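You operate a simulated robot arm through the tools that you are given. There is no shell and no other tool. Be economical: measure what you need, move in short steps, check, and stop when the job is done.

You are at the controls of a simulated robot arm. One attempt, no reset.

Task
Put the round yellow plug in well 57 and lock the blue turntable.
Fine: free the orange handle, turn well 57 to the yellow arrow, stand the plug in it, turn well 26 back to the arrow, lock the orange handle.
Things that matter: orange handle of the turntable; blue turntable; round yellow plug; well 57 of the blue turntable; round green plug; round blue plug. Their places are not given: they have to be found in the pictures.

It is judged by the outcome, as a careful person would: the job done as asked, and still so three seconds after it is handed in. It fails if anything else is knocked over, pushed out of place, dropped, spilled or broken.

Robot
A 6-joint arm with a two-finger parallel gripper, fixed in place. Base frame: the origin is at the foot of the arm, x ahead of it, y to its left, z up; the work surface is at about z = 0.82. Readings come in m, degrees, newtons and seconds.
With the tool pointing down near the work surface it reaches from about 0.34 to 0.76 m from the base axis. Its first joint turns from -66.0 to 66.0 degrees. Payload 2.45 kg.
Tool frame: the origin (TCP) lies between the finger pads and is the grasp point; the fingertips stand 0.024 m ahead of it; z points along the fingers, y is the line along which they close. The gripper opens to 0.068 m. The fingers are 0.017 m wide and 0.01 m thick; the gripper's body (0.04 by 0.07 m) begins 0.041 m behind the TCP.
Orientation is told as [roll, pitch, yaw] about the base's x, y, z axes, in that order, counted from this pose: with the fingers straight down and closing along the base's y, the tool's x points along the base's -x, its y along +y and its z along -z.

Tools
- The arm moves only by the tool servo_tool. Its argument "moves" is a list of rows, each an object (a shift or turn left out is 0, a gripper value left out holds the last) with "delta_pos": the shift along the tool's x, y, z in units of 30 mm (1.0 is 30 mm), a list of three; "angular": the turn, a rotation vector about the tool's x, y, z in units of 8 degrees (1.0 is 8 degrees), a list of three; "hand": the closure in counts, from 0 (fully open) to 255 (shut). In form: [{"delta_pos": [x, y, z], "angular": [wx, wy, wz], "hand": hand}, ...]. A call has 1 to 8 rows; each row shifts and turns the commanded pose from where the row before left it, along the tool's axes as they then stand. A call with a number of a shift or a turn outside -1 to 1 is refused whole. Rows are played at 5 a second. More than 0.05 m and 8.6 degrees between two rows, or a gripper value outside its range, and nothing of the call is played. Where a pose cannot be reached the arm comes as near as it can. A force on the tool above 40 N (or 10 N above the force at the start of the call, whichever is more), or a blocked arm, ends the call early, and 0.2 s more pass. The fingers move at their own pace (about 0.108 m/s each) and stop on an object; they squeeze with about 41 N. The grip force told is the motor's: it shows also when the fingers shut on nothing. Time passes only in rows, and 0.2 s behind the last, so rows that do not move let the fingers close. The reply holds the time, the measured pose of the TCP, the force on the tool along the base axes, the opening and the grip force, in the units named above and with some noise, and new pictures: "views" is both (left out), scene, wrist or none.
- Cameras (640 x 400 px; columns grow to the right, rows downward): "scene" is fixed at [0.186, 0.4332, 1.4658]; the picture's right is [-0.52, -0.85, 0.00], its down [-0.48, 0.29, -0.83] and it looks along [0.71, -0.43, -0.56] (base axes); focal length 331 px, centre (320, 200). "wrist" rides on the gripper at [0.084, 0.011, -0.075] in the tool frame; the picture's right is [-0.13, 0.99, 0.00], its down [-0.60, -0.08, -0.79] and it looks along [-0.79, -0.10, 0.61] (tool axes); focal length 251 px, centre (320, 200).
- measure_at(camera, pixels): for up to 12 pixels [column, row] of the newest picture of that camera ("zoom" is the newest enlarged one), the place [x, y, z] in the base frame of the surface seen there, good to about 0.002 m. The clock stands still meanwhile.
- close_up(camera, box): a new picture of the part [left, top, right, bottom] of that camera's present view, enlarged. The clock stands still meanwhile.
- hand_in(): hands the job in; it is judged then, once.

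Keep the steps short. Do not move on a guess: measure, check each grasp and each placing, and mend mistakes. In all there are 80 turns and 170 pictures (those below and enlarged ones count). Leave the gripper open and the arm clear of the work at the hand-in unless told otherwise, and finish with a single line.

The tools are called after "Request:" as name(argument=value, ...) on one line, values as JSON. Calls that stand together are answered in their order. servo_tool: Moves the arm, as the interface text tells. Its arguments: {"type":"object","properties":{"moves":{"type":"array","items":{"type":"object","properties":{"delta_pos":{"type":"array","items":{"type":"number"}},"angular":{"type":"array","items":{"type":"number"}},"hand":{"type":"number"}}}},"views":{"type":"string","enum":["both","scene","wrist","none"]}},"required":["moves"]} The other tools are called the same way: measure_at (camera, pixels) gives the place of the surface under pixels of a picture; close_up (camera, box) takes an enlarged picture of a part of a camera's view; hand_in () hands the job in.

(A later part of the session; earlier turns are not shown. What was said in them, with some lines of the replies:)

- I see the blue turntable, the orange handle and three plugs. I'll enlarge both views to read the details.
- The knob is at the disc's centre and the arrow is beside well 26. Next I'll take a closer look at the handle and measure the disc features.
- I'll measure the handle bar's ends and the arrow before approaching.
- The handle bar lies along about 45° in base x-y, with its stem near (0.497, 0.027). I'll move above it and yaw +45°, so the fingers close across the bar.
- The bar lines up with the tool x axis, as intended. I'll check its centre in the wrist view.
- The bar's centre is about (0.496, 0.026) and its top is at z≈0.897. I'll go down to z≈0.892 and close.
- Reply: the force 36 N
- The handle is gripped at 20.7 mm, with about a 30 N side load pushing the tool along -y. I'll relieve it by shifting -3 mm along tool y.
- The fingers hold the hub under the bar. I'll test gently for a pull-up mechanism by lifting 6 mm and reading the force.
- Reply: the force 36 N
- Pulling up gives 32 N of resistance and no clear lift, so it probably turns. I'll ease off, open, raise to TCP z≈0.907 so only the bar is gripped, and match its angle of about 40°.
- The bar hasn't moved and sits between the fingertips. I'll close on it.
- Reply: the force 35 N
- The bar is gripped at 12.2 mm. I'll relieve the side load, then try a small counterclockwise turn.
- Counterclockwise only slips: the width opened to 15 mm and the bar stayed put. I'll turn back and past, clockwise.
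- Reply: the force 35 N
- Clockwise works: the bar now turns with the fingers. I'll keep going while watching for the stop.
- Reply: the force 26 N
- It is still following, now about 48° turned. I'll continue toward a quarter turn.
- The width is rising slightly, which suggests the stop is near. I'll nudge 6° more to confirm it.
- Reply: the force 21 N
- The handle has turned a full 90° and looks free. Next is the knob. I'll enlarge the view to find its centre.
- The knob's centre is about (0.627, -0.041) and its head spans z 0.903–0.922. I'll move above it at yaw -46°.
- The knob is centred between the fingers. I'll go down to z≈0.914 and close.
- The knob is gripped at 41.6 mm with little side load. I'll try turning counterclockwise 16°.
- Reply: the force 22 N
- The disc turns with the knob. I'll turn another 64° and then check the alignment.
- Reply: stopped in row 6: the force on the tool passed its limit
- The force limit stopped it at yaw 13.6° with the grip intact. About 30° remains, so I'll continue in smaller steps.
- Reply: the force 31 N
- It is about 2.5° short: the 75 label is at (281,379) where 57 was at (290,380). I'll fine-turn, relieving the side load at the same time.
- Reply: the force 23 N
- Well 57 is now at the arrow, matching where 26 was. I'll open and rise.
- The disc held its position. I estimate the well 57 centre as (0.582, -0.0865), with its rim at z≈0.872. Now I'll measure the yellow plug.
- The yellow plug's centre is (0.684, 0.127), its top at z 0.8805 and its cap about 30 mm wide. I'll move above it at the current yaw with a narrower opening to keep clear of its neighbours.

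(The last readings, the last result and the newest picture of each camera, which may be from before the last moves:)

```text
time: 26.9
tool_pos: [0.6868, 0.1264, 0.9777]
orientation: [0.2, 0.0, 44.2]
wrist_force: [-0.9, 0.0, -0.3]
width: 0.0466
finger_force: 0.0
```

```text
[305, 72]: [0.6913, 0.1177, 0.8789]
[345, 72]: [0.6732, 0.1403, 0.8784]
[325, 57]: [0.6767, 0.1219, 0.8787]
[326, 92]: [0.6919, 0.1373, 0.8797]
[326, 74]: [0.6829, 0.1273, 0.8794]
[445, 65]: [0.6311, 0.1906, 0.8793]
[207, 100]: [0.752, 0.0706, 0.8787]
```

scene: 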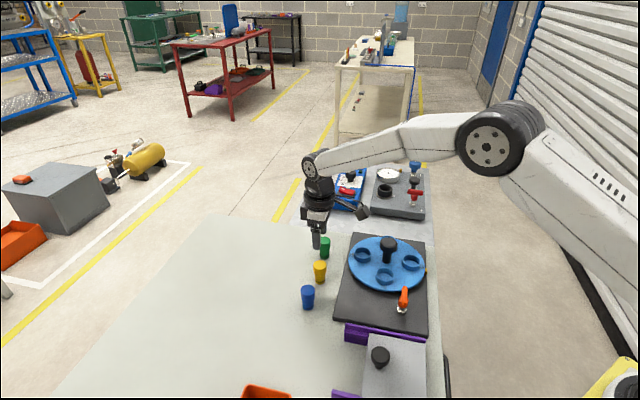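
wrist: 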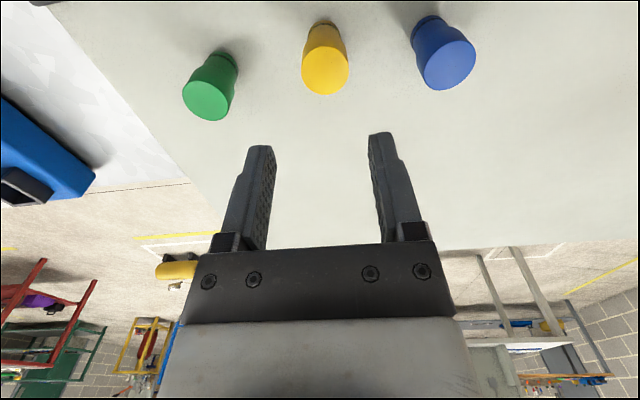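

The plug's centre is confirmed at (0.683, 0.129). I'll shift +4 mm along tool y, descend to z≈0.868 and close.

Request:
servo_tool(moves=[{"delta_pos": [0.03, 0.14, 1]}, {"delta_pos": [0, 0, 1]}, {"delta_pos": [0, 0, 1]}, {"delta_pos": [0, 0, 0.64]}, {}, {"hand": 255}, {"hand": 255}, {"hand": 255}])

```text
time: 28.7
tool_pos: [0.6811, 0.1326, 0.867]
orientation: [0.1, 0.1, 44.2]
wrist_force: [0.4, -0.6, 2.6]
width: 0.0318
finger_force: 40.4
```

scene: 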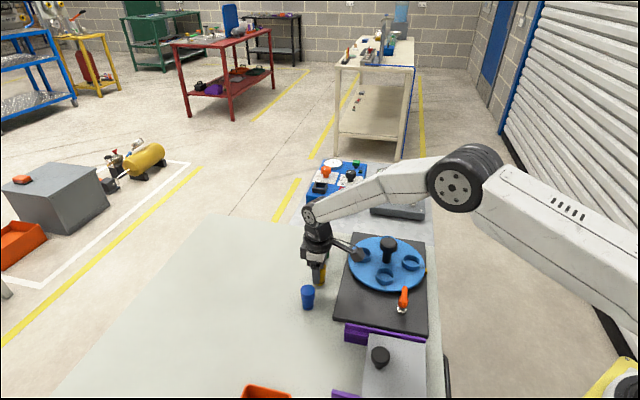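
wrist: 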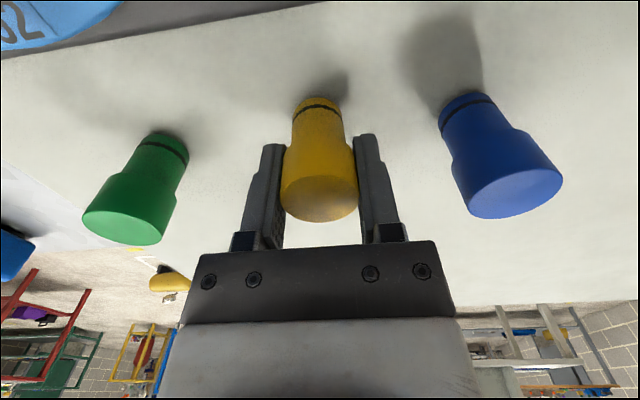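

It is gripped at 31.8 mm, upright. I'll lift it straight up by 126 mm.

Request:
servo_tool(moves=[{"delta_pos": [0, 0, -0.5]}, {"delta_pos": [0, 0, -0.7]}, {"delta_pos": [0, 0, -1]}, {"delta_pos": [0, 0, -1]}, {"delta_pos": [0, 0, -1]}, {}])

Request:
measure_at(camera="wrist", pixels=[[320, 195], [320, 210], [320, 220], [300, 205], [340, 205], [318, 110]])

```text
time: 30.1
tool_pos: [0.6791, 0.1283, 0.9957]
orientation: [0.2, 0.0, 44.2]
wrist_force: [0.9, 0.0, -1.2]
width: 0.0318
finger_force: 40.6
```

scene: 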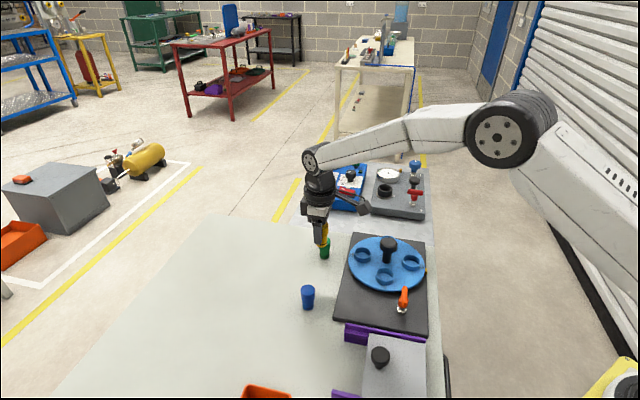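
wrist: 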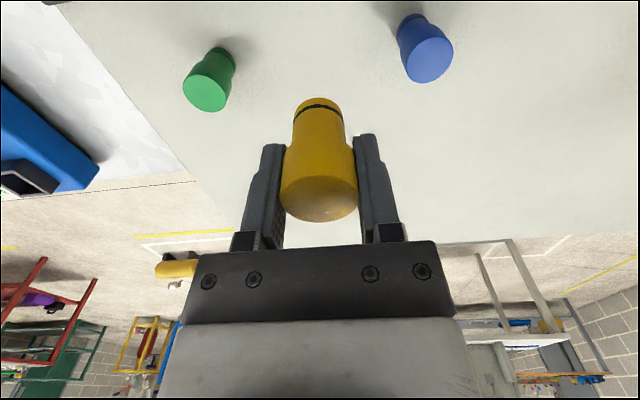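

```text
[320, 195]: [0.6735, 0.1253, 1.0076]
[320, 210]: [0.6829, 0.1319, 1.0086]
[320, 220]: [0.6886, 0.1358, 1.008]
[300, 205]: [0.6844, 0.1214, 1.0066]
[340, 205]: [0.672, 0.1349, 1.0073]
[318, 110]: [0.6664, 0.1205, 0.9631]
```

The plug is held centred on the TCP. I'll carry it above well 57 with its bottom at about z 0.948, above the knob.

Request:
servo_tool(moves=[{"delta_pos": [0.921, -0.3617, 0]}, {"delta_pos": [0.921, -0.3617, 0]}, {"delta_pos": [0.921, -0.3617, 0]}, {"delta_pos": [0.921, -0.3617, 0]}, {"delta_pos": [0.921, -0.3617, 0]}, {"delta_pos": [0.921, -0.3617, 0]}, {"delta_pos": [0.921, -0.3617, 0]}, {"delta_pos": [0.921, -0.3617, 0]}])

```text
time: 31.9
tool_pos: [0.5831, -0.0862, 0.9948]
orientation: [0.2, 0.1, 44.3]
wrist_force: [0.3, 0.1, -1.2]
width: 0.0317
finger_force: 41.2
```

scene: 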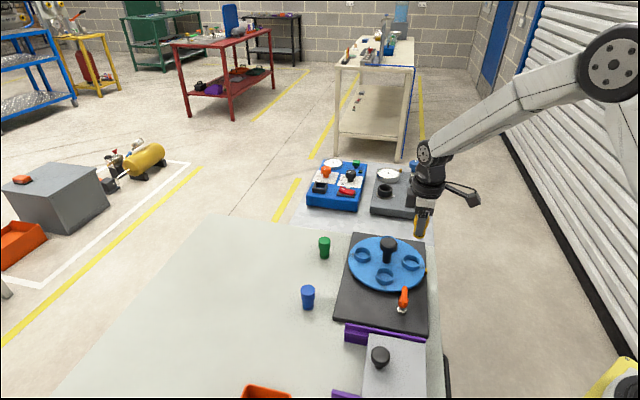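
wrist: 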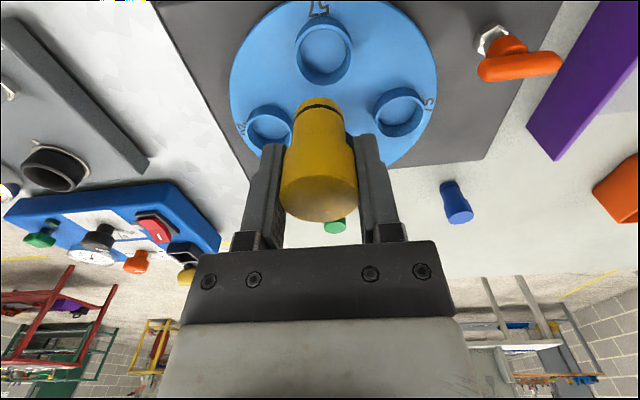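

I'll check the well 57 centre from here: the ring is near pixel (323,50).

Request:
measure_at(camera="wrist", pixels=[[297, 45], [351, 45], [323, 20], [322, 84], [323, 52], [300, 40], [348, 40]])

Request:
close_up(camera="wrist", box=[256, 0, 384, 110])

```text
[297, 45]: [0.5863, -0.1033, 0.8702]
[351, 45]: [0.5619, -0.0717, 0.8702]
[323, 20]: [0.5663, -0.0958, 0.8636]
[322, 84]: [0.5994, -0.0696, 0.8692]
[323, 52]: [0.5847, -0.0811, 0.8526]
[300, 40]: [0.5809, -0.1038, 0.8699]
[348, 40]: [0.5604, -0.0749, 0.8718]
```

```text
3.64 times, centred on (320, 55) of wrist
```

zoom: 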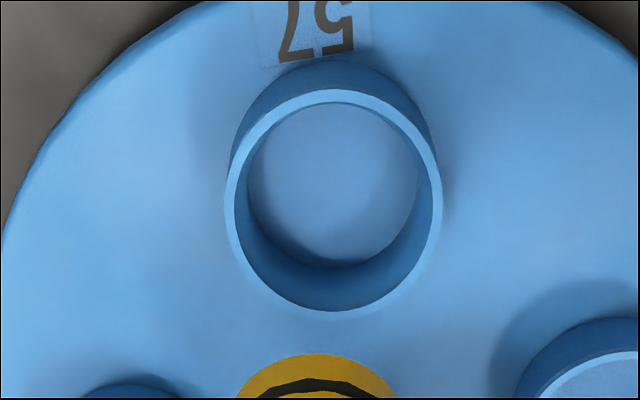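

Request:
measure_at(camera="zoom", pixels=[[230, 195], [437, 195], [333, 95], [333, 307], [260, 125], [408, 125], [255, 275], [410, 275], [333, 190]])

```text
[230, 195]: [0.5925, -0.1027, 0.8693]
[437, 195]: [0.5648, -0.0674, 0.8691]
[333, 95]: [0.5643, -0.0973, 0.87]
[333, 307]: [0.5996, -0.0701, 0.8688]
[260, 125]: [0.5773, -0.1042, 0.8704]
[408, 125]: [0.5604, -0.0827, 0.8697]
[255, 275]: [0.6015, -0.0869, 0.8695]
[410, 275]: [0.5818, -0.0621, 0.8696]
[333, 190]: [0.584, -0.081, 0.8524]
```

The well's centre is (0.580, -0.084). I'll shift about 4 mm and descend to just above the floor.

Request:
servo_tool(moves=[{"delta_pos": [0.06, 0.11, 0]}, {"delta_pos": [0, 0, 1]}, {"delta_pos": [0, 0, 0.8]}, {"delta_pos": [0, 0, 0.4]}, {}])

Request:
close_up(camera="scene", box=[372, 230, 436, 290])

```text
time: 33.1
tool_pos: [0.5805, -0.0849, 0.9254]
orientation: [0.2, 0.1, 44.1]
wrist_force: [-0.2, 0.7, -0.7]
width: 0.0316
finger_force: 40.8
```

scene: 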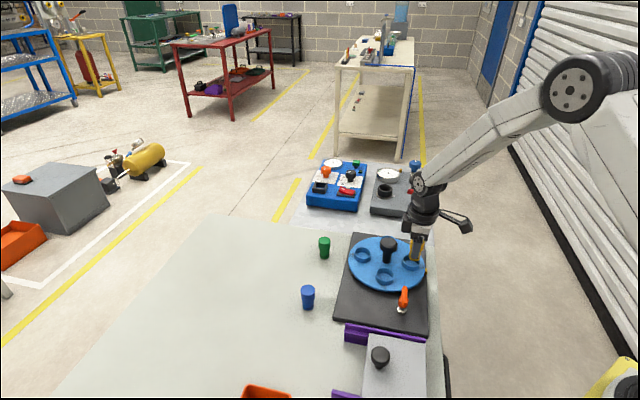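
wrist: 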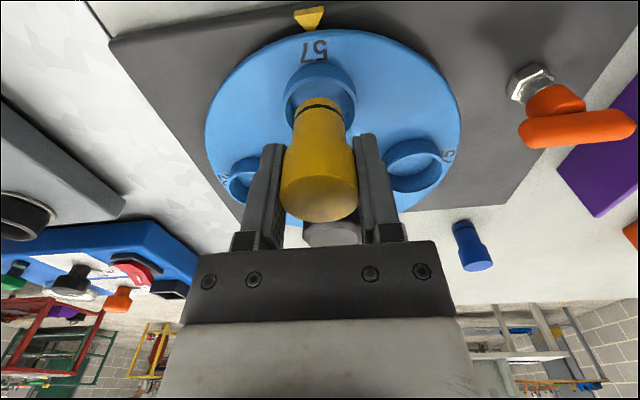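

```text
6.67 times, centred on (404, 260) of scene
```

zoom: 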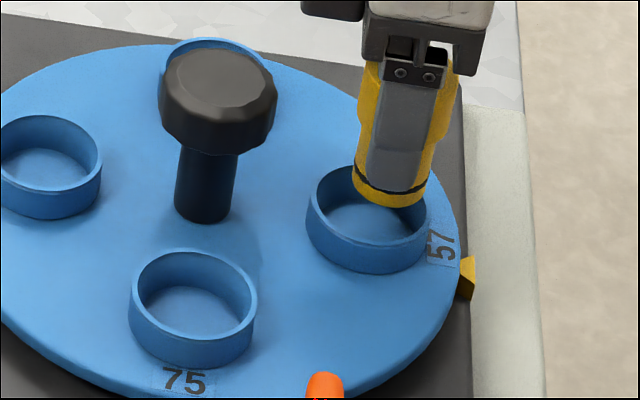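

The plug's bottom is just above the rim. I'll check the foot's position against the rim by measurement.

Request:
measure_at(camera="zoom", pixels=[[388, 203], [356, 188], [424, 195], [388, 197], [312, 195], [366, 262], [418, 235], [360, 140], [455, 110]])

Request:
measure_at(camera="wrist", pixels=[[318, 102], [297, 112], [340, 112], [318, 112], [318, 67], [286, 95], [354, 95]])

```text
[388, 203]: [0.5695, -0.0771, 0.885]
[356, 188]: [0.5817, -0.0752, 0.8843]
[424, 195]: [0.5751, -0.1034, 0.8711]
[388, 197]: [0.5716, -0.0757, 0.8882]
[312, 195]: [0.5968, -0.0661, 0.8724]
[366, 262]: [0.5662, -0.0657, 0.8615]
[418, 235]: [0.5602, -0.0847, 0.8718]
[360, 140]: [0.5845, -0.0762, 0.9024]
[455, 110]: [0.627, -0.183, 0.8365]
```

```text
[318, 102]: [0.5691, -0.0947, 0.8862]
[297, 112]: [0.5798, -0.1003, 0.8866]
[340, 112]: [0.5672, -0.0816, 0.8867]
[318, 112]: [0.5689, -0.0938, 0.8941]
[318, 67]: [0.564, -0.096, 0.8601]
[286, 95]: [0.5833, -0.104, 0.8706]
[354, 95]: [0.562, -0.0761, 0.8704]
```

The foot's centre is about (0.579, -0.085), within 1–2 mm of the well's. I'll lower it gently.

Request:
servo_tool(moves=[{"delta_pos": [0, 0, 0.35]}, {"delta_pos": [0, 0, 0.35]}, {"delta_pos": [0, 0, 0.05]}, {}], views="none")

Request:
servo_tool(moves=[{"delta_pos": [0, 0, 0.06]}, {}], views="wrist")

Request:
close_up(camera="scene", box=[372, 230, 436, 290])

```text
time: 34.1
tool_pos: [0.5796, -0.0831, 0.9037]
orientation: [0.0, 0.0, 44.1]
wrist_force: [1.2, -0.3, -1.0]
width: 0.0319
finger_force: 41.4
```

```text
time: 34.7
tool_pos: [0.5811, -0.083, 0.9021]
orientation: [0.1, 0.0, 44.2]
wrist_force: [-0.5, 0.0, -0.9]
width: 0.0317
finger_force: 40.8
```

wrist: 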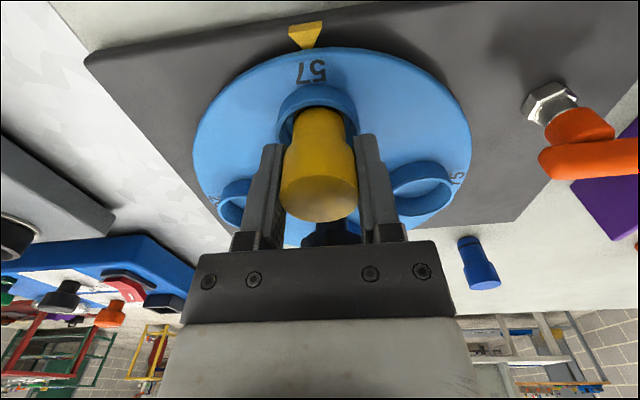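

```text
6.67 times, centred on (404, 260) of scene
```

zoom: 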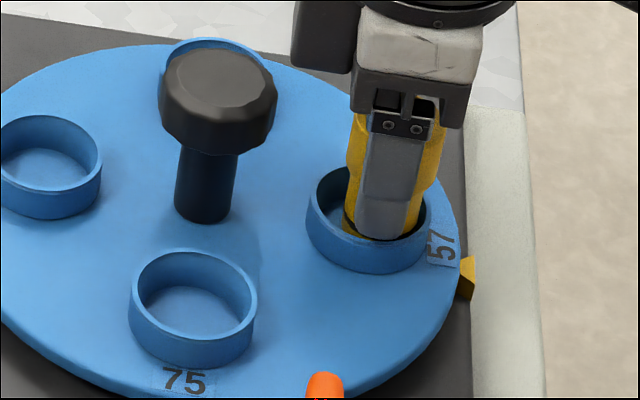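

The plug is inside the well but there is no contact yet. I'll lower in 1.2 mm steps.

Request:
servo_tool(moves=[{"delta_pos": [0, 0, 0.04]}, {}, {}], views="none")

Request:
servo_tool(moves=[{"delta_pos": [0, 0, 0.04]}, {}, {}], views="none")

```text
time: 35.5
tool_pos: [0.5821, -0.0838, 0.9027]
orientation: [0.1, 0.0, 44.1]
wrist_force: [-2.3, 0.6, 12.9]
width: 0.0317
finger_force: 40.9
```

```text
time: 36.3
tool_pos: [0.5811, -0.0863, 0.9009]
orientation: [0.0, -0.2, 44.2]
wrist_force: [0.5, 1.3, 29.8]
width: 0.0318
finger_force: 41.0
```

Upward force is now 13–30 N, so the foot is on the floor. I'll back off 1.2 mm, open and rise.

Request:
servo_tool(moves=[{"delta_pos": [0, 0, -0.05]}, {}, {"hand": 130}, {"hand": 100}, {"hand": 80}, {"delta_pos": [0, 0, -0.7]}, {"delta_pos": [0, 0, -1]}, {"delta_pos": [0, 0, -1]}])

Request:
close_up(camera="scene", box=[340, 230, 436, 290])

```text
time: 38.1
tool_pos: [0.5788, -0.083, 0.9812]
orientation: [0.2, 0.0, 44.2]
wrist_force: [0.7, 0.1, 0.8]
width: 0.0464
finger_force: 0.1
```

scene: 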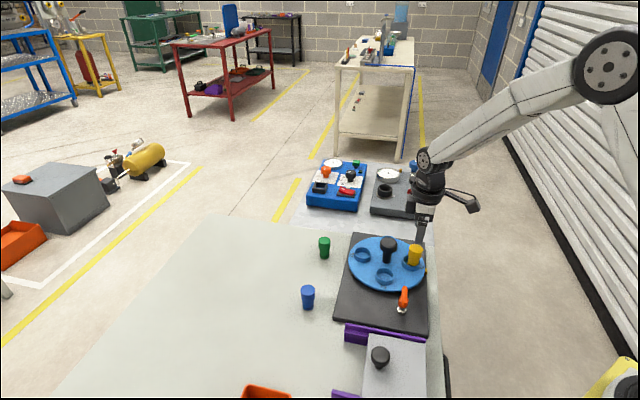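
wrist: 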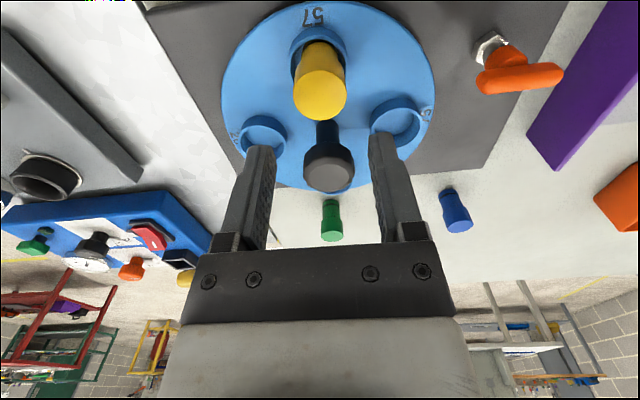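

```text
6.67 times, centred on (388, 260) of scene
```

zoom: 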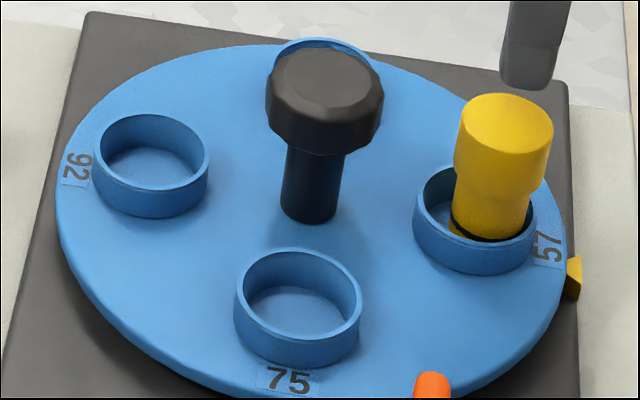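

The plug stands in well 57. Next I'll move back over the knob at (0.626, -0.0385), open fully, descend and grip.

Request:
servo_tool(moves=[{"delta_pos": [-0.75, -0.01, 0], "hand": 0}, {"delta_pos": [-0.75, -0.01, 0]}, {"delta_pos": [-0.67, -0.01, 0]}, {}, {}])

```text
time: 39.3
tool_pos: [0.6271, -0.0393, 0.9813]
orientation: [0.2, 0.0, 44.3]
wrist_force: [-1.0, -1.7, -0.3]
width: 0.0681
finger_force: 0.0
```

scene: 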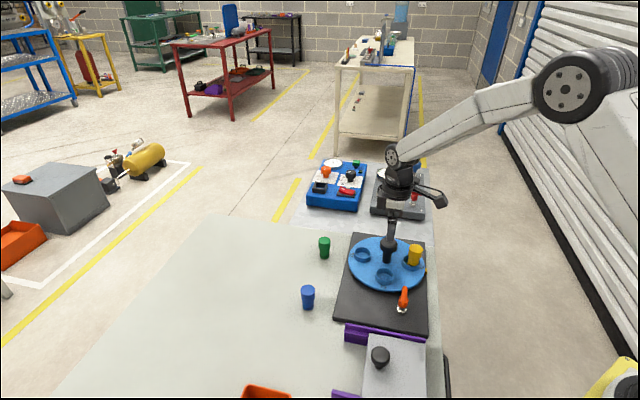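
wrist: 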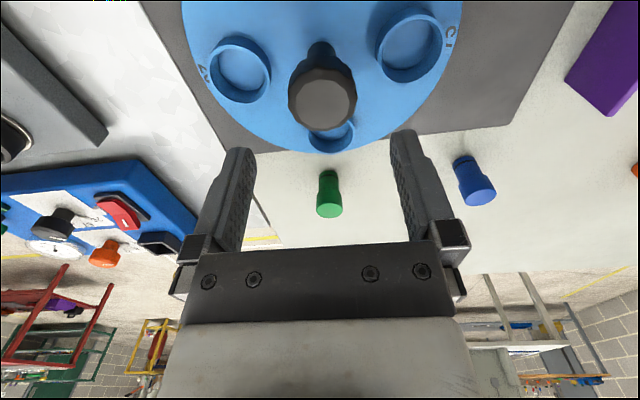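

The knob is centred, so I'll descend and grip.

Request:
servo_tool(moves=[{"delta_pos": [0, 0, 0.8]}, {"delta_pos": [0, 0, 0.8]}, {"delta_pos": [0, 0, 0.62]}, {}, {"hand": 255}, {"hand": 255}, {"hand": 255}], views="scene")

Request:
close_up(camera="scene", box=[340, 220, 452, 290])

```text
time: 40.9
tool_pos: [0.6269, -0.0387, 0.9134]
orientation: [0.3, 0.2, 44.3]
wrist_force: [-18.0, 24.6, 9.6]
width: 0.0416
finger_force: 44.7
```

scene: 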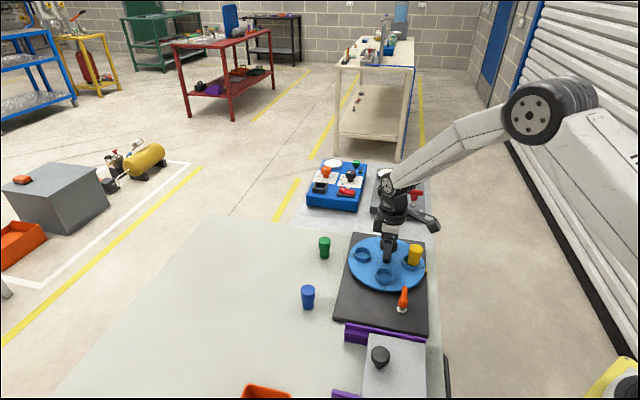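

```text
5.71 times, centred on (396, 255) of scene
```

zoom: 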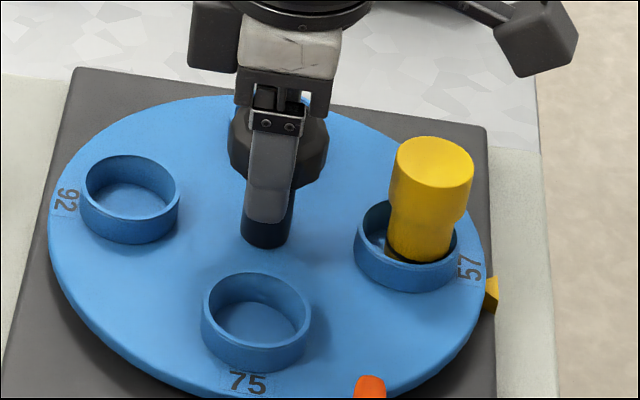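

It is gripped with a 30 N side load. I'll shift 2 mm to relieve it, then turn clockwise slowly.

Request:
servo_tool(moves=[{"delta_pos": [0, 0.07, 0]}, {"angular": [0, 0, 0.5]}, {"angular": [0, 0, 0.5]}, {"angular": [0, 0, 0.5]}, {"angular": [0, 0, 0.5]}, {"angular": [0, 0, 0.5]}, {"angular": [0, 0, 0.5]}, {}], views="scene")

```text
time: 42.4
tool_pos: [0.6286, -0.0386, 0.9132]
orientation: [0.0, -0.3, 24.3]
wrist_force: [6.6, 1.4, -9.4]
width: 0.0414
finger_force: 45.0
stopped in row 7: the force on the tool passed its limit (the readings are from after the stop); the commanded pose is now the measured one
```

scene: 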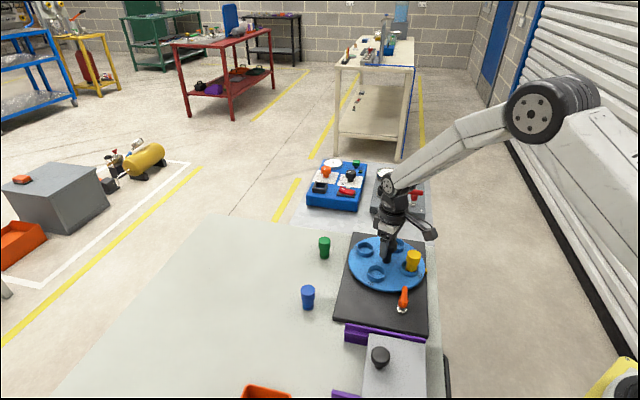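

It is turning and the plug stands. I'll continue; the stop reset the command to the measured pose, which cleared the built-up load.

Request:
servo_tool(moves=[{"angular": [0, 0, 0.5]}, {"angular": [0, 0, 0.5]}, {"angular": [0, 0, 0.5]}, {"angular": [0, 0, 0.5]}, {"angular": [0, 0, 0.5]}, {"angular": [0, 0, 0.5]}, {"angular": [0, 0, 0.5]}, {"angular": [0, 0, 0.5]}], views="scene")

```text
time: 43.8
tool_pos: [0.6273, -0.0387, 0.9144]
orientation: [0.1, -0.5, 1.5]
wrist_force: [7.1, -2.1, -9.1]
width: 0.0413
finger_force: 44.9
stopped in row 6: the force on the tool passed its limit (the readings are from after the stop); the commanded pose is now the measured one
```

scene: 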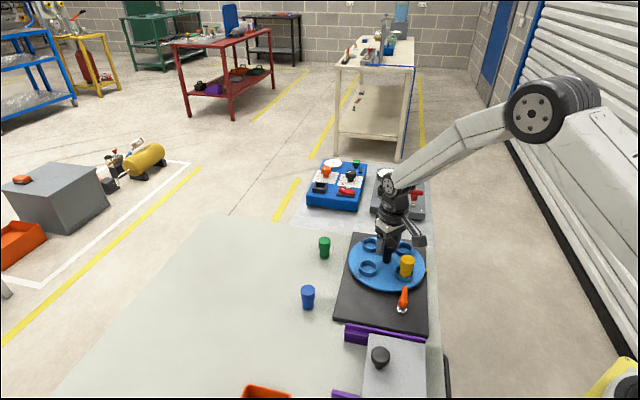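

Request:
servo_tool(moves=[{"angular": [0, 0, 0.5]}, {"angular": [0, 0, 0.5]}, {"angular": [0, 0, 0.5]}, {"angular": [0, 0, 0.5]}, {"angular": [0, 0, 0.5]}, {"angular": [0, 0, 0.5]}, {"angular": [0, 0, 0.5]}, {"angular": [0, 0, 0.5]}], views="none")

Request:
close_up(camera="scene", box=[340, 230, 436, 290])

```text
time: 45.6
tool_pos: [0.6271, -0.0397, 0.9134]
orientation: [0.2, -0.3, -30.6]
wrist_force: [20.6, -16.3, -24.9]
width: 0.0412
finger_force: 45.1
```

```text
6.67 times, centred on (388, 260) of scene
```

zoom: 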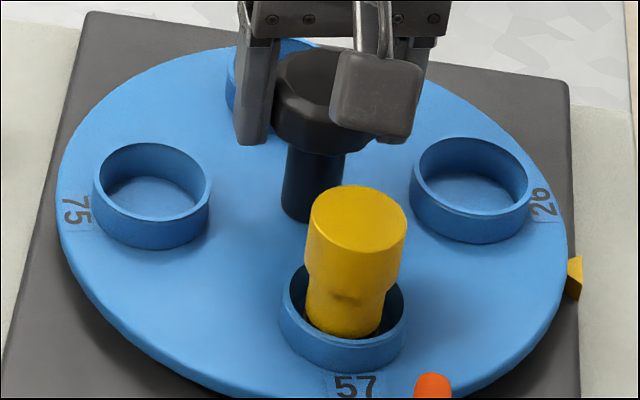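

About 15° remains to reach yaw -45.8.

Request:
servo_tool(moves=[{"angular": [0, 0, 0.5]}, {"angular": [0, 0, 0.5]}, {"angular": [0, 0, 0.5]}, {"angular": [0, 0, 0.4]}, {}], views="none")

Request:
close_up(camera="scene", box=[340, 230, 436, 290])

```text
time: 46.8
tool_pos: [0.6278, -0.0399, 0.915]
orientation: [0.2, -0.2, -45.7]
wrist_force: [8.2, -20.2, -14.1]
width: 0.0414
finger_force: 44.4
```

```text
6.67 times, centred on (388, 260) of scene
```

zoom: 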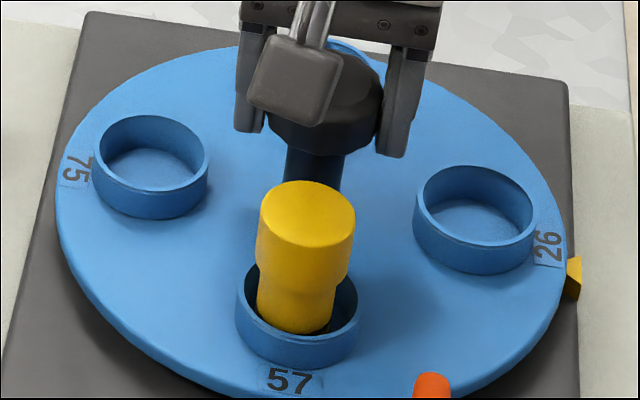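

Well 26 is back at the arrow, with labels matching the first picture. I'll open and rise.

Request:
servo_tool(moves=[{"hand": 60}, {"hand": 0}, {"hand": 0}, {"delta_pos": [0, 0, -1]}, {"delta_pos": [0, 0, -1]}, {"delta_pos": [0, 0, -1]}, {}])

Request:
close_up(camera="scene", box=[340, 230, 436, 290])

```text
time: 48.4
tool_pos: [0.6226, -0.0381, 1.005]
orientation: [0.3, -0.2, -45.7]
wrist_force: [0.4, -0.8, -1.3]
width: 0.0679
finger_force: 0.0
```

scene: 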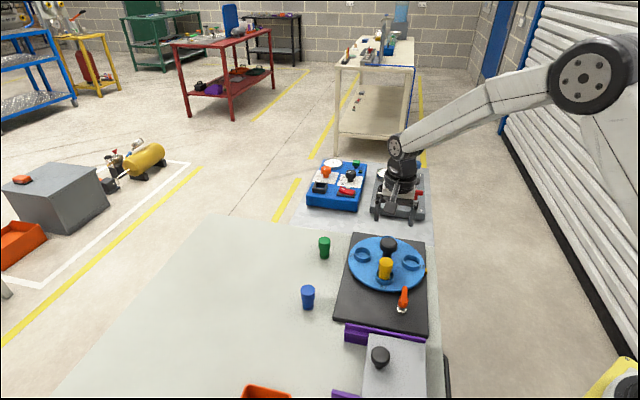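
wrist: 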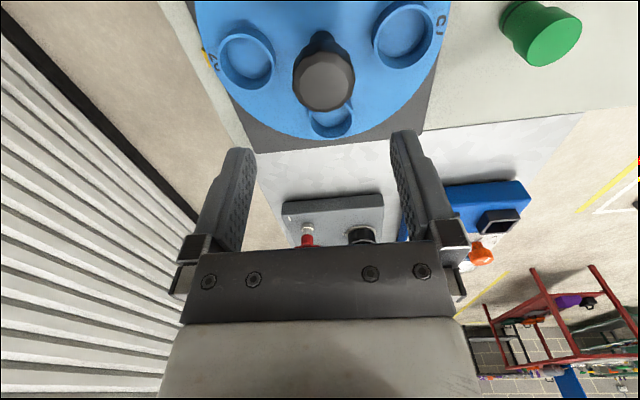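

```text
6.67 times, centred on (388, 260) of scene
```

zoom: 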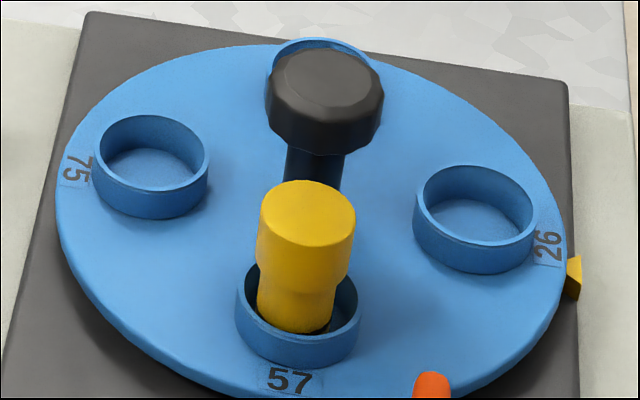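

The disc is in place with the plug standing. Next I'll go back above the handle at about (0.498, 0.025) with a narrower opening.

Request:
servo_tool(moves=[{"delta_pos": [0.881, -0.297, 0], "hand": 100}, {"delta_pos": [0.881, -0.297, 0]}, {"delta_pos": [0.881, -0.297, 0]}, {"delta_pos": [0.881, -0.297, 0]}, {"delta_pos": [0.881, -0.297, 0]}, {"delta_pos": [0, 0, 1]}, {}])

Request:
close_up(camera="wrist", box=[240, 0, 400, 130])

```text
time: 50.0
tool_pos: [0.5023, 0.0264, 0.9741]
orientation: [0.3, -0.2, -45.6]
wrist_force: [0.0, 0.3, 0.0]
width: 0.0414
finger_force: 0.0
```

scene: 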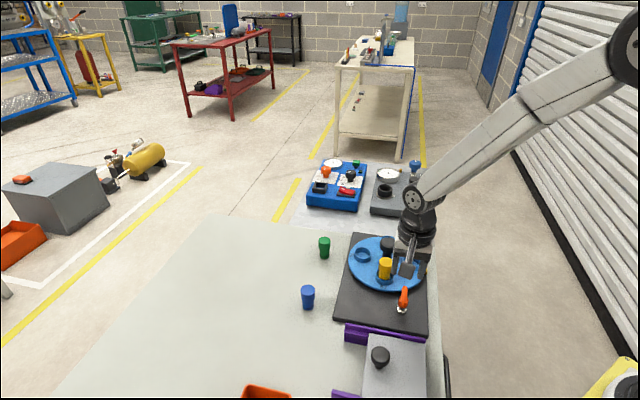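
wrist: 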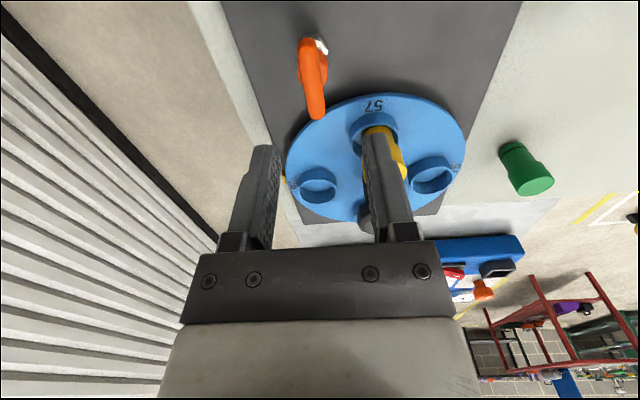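

```text
3.08 times, centred on (320, 65) of wrist
```

zoom: 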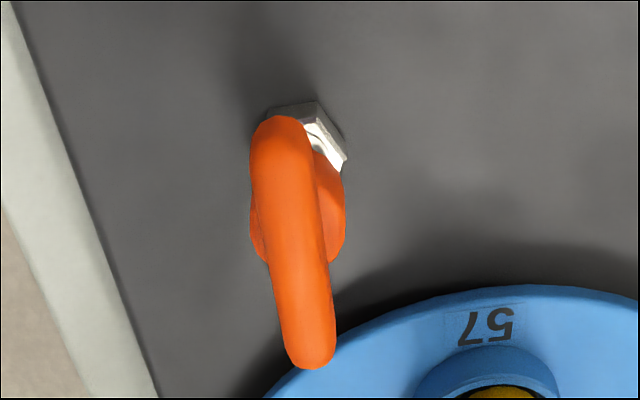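

Request:
measure_at(camera="zoom", pixels=[[283, 130], [290, 190], [300, 250], [310, 350], [265, 200], [315, 200]])

```text
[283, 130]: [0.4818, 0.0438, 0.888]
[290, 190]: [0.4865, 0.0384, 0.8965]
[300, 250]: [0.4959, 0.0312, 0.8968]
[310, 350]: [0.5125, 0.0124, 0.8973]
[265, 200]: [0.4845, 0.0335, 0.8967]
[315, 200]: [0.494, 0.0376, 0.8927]
```

The bar's centre is (0.4975, 0.027) at -45°. I'll correct by 5 mm, descend to z≈0.907 and grip.

Request:
servo_tool(moves=[{"delta_pos": [0.126, -0.1, 0.5]}, {"delta_pos": [0, 0, 1]}, {"delta_pos": [0, 0, 0.74]}, {}, {"hand": 255}, {"hand": 255}, {"hand": 255}], views="wrist")

```text
time: 51.6
tool_pos: [0.4979, 0.0236, 0.9073]
orientation: [0.3, -0.2, -45.5]
wrist_force: [3.0, 0.7, -9.5]
width: 0.0119
finger_force: 32.1
```

wrist: 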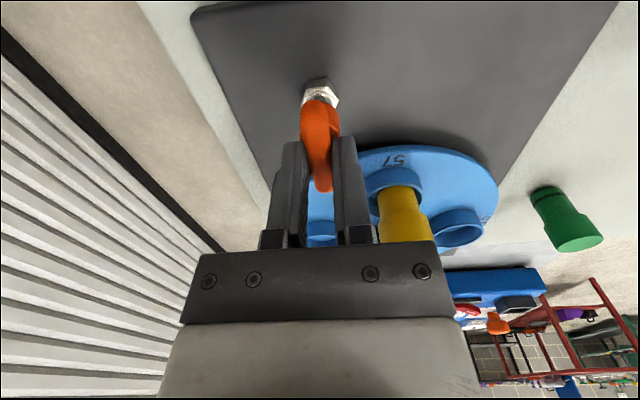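

The bar is gripped well at 11.9 mm. I'll turn counterclockwise 48° and check.

Request:
servo_tool(moves=[{"angular": [0, 0, -1]}, {"angular": [0, 0, -1]}, {"angular": [0, 0, -1]}, {"angular": [0, 0, -1]}, {"angular": [0, 0, -1]}, {"angular": [0, 0, -1]}, {}], views="scene")

Request:
close_up(camera="scene", box=[356, 260, 436, 320])

```text
time: 53.2
tool_pos: [0.4986, 0.0246, 0.9081]
orientation: [0.0, -0.5, 2.3]
wrist_force: [9.6, 3.3, 9.0]
width: 0.0117
finger_force: 31.8
```

scene: 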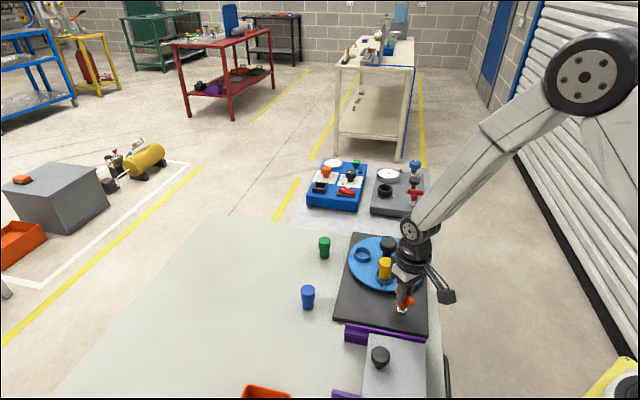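

```text
6.67 times, centred on (396, 290) of scene
```

zoom: 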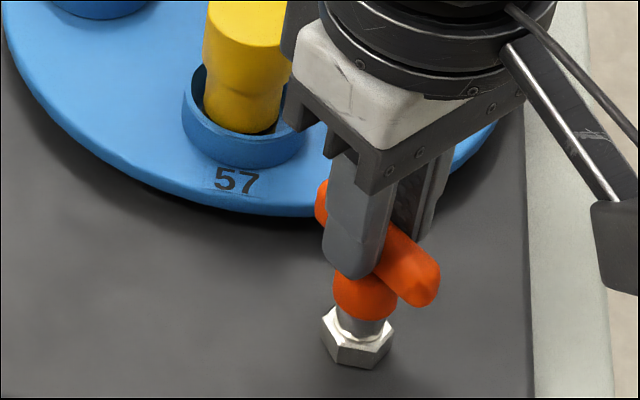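

The handle follows. I'll turn another 46° into the stop.

Request:
servo_tool(moves=[{"angular": [0, 0, -1]}, {"angular": [0, 0, -1]}, {"angular": [0, 0, -1]}, {"angular": [0, 0, -1]}, {"angular": [0, 0, -1]}, {"angular": [0, 0, -0.8]}, {}], views="wrist")

Request:
close_up(camera="scene", box=[372, 270, 436, 320])

```text
time: 54.8
tool_pos: [0.4991, 0.0255, 0.9066]
orientation: [-0.3, -0.3, 48.7]
wrist_force: [6.1, -21.4, 26.8]
width: 0.0127
finger_force: 33.1
```

wrist: 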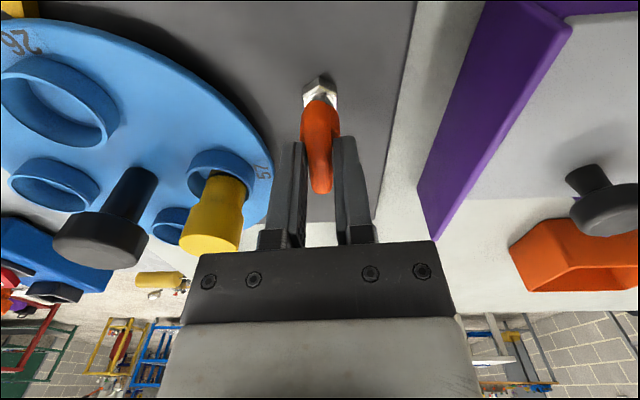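

```text
8.00 times, centred on (404, 295) of scene
```

zoom: 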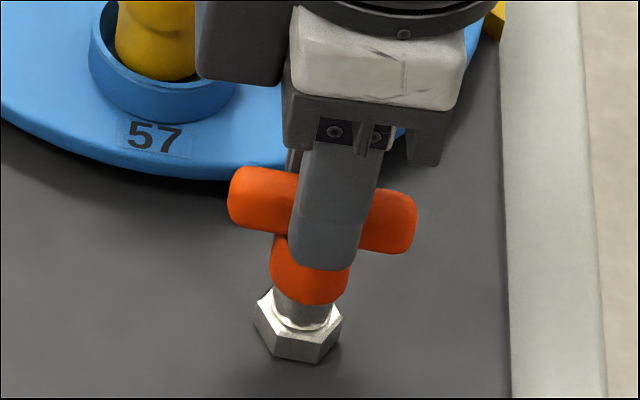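

Width is 12.7 mm and the fingers are starting to slip, so the handle is at its stop. I'll nudge 6° more to confirm, then release and rise.

Request:
servo_tool(moves=[{"angular": [0, 0, -0.75]}, {}], views="none")

Request:
servo_tool(moves=[{"hand": 180}, {"hand": 100}, {"hand": 100}, {"delta_pos": [0, 0, -1]}, {"delta_pos": [0, 0, -1]}, {"delta_pos": [0, 0, -1], "hand": 0}, {"delta_pos": [0, 0, -1]}, {"delta_pos": [0, 0, -1]}])

Request:
close_up(camera="scene", box=[340, 230, 452, 320])

Request:
close_up(camera="scene", box=[380, 280, 428, 320])

```text
time: 55.4
tool_pos: [0.4993, 0.025, 0.9054]
orientation: [-0.2, -0.3, 54.7]
wrist_force: [10.0, -23.8, 14.2]
width: 0.0148
finger_force: 34.2
```

```text
time: 57.2
tool_pos: [0.4952, 0.0241, 1.0553]
orientation: [-0.3, -0.2, 54.6]
wrist_force: [0.1, 0.1, 1.0]
width: 0.0681
finger_force: 0.1
```

scene: 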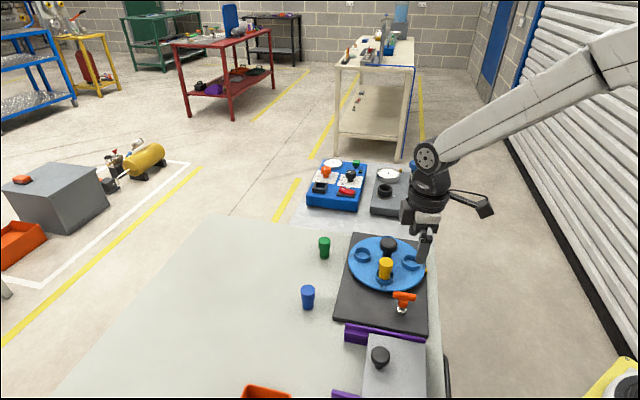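
wrist: 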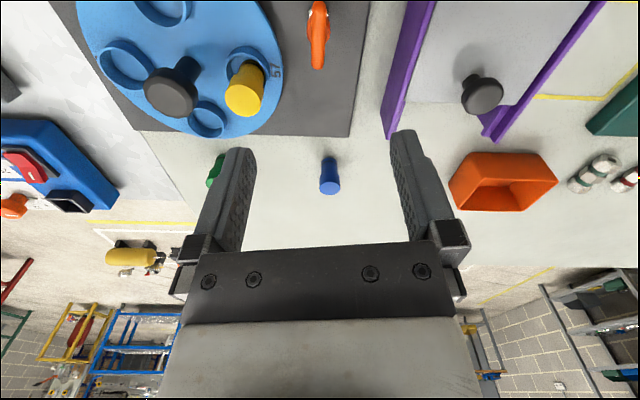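

```text
4.44 times, centred on (396, 275) of scene
```

zoom: 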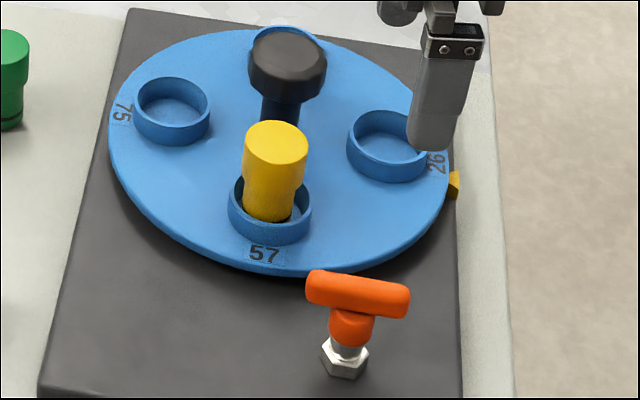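

```text
10.00 times, centred on (404, 300) of scene
```

zoom: 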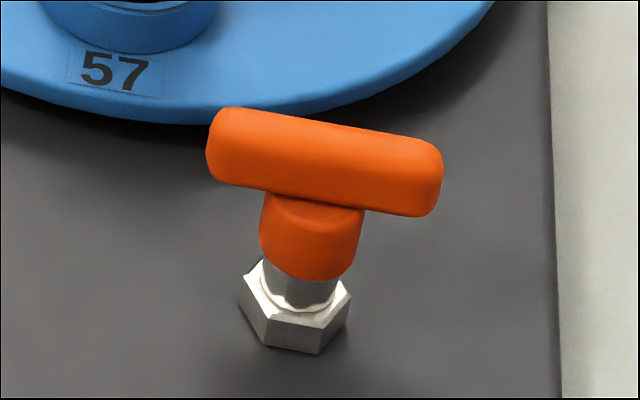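

The handle is back exactly as in the first locked picture. The plug stands in well 57, well 26 is at the arrow, and the green and blue plugs are untouched. The gripper is open and clear, so I'm handing in.

Request:
hand_in()

```text
The job is handed in.
```

Done: the yellow plug stands in well 57, well 26 is back at the arrow, the orange handle is locked, and the job is handed in.
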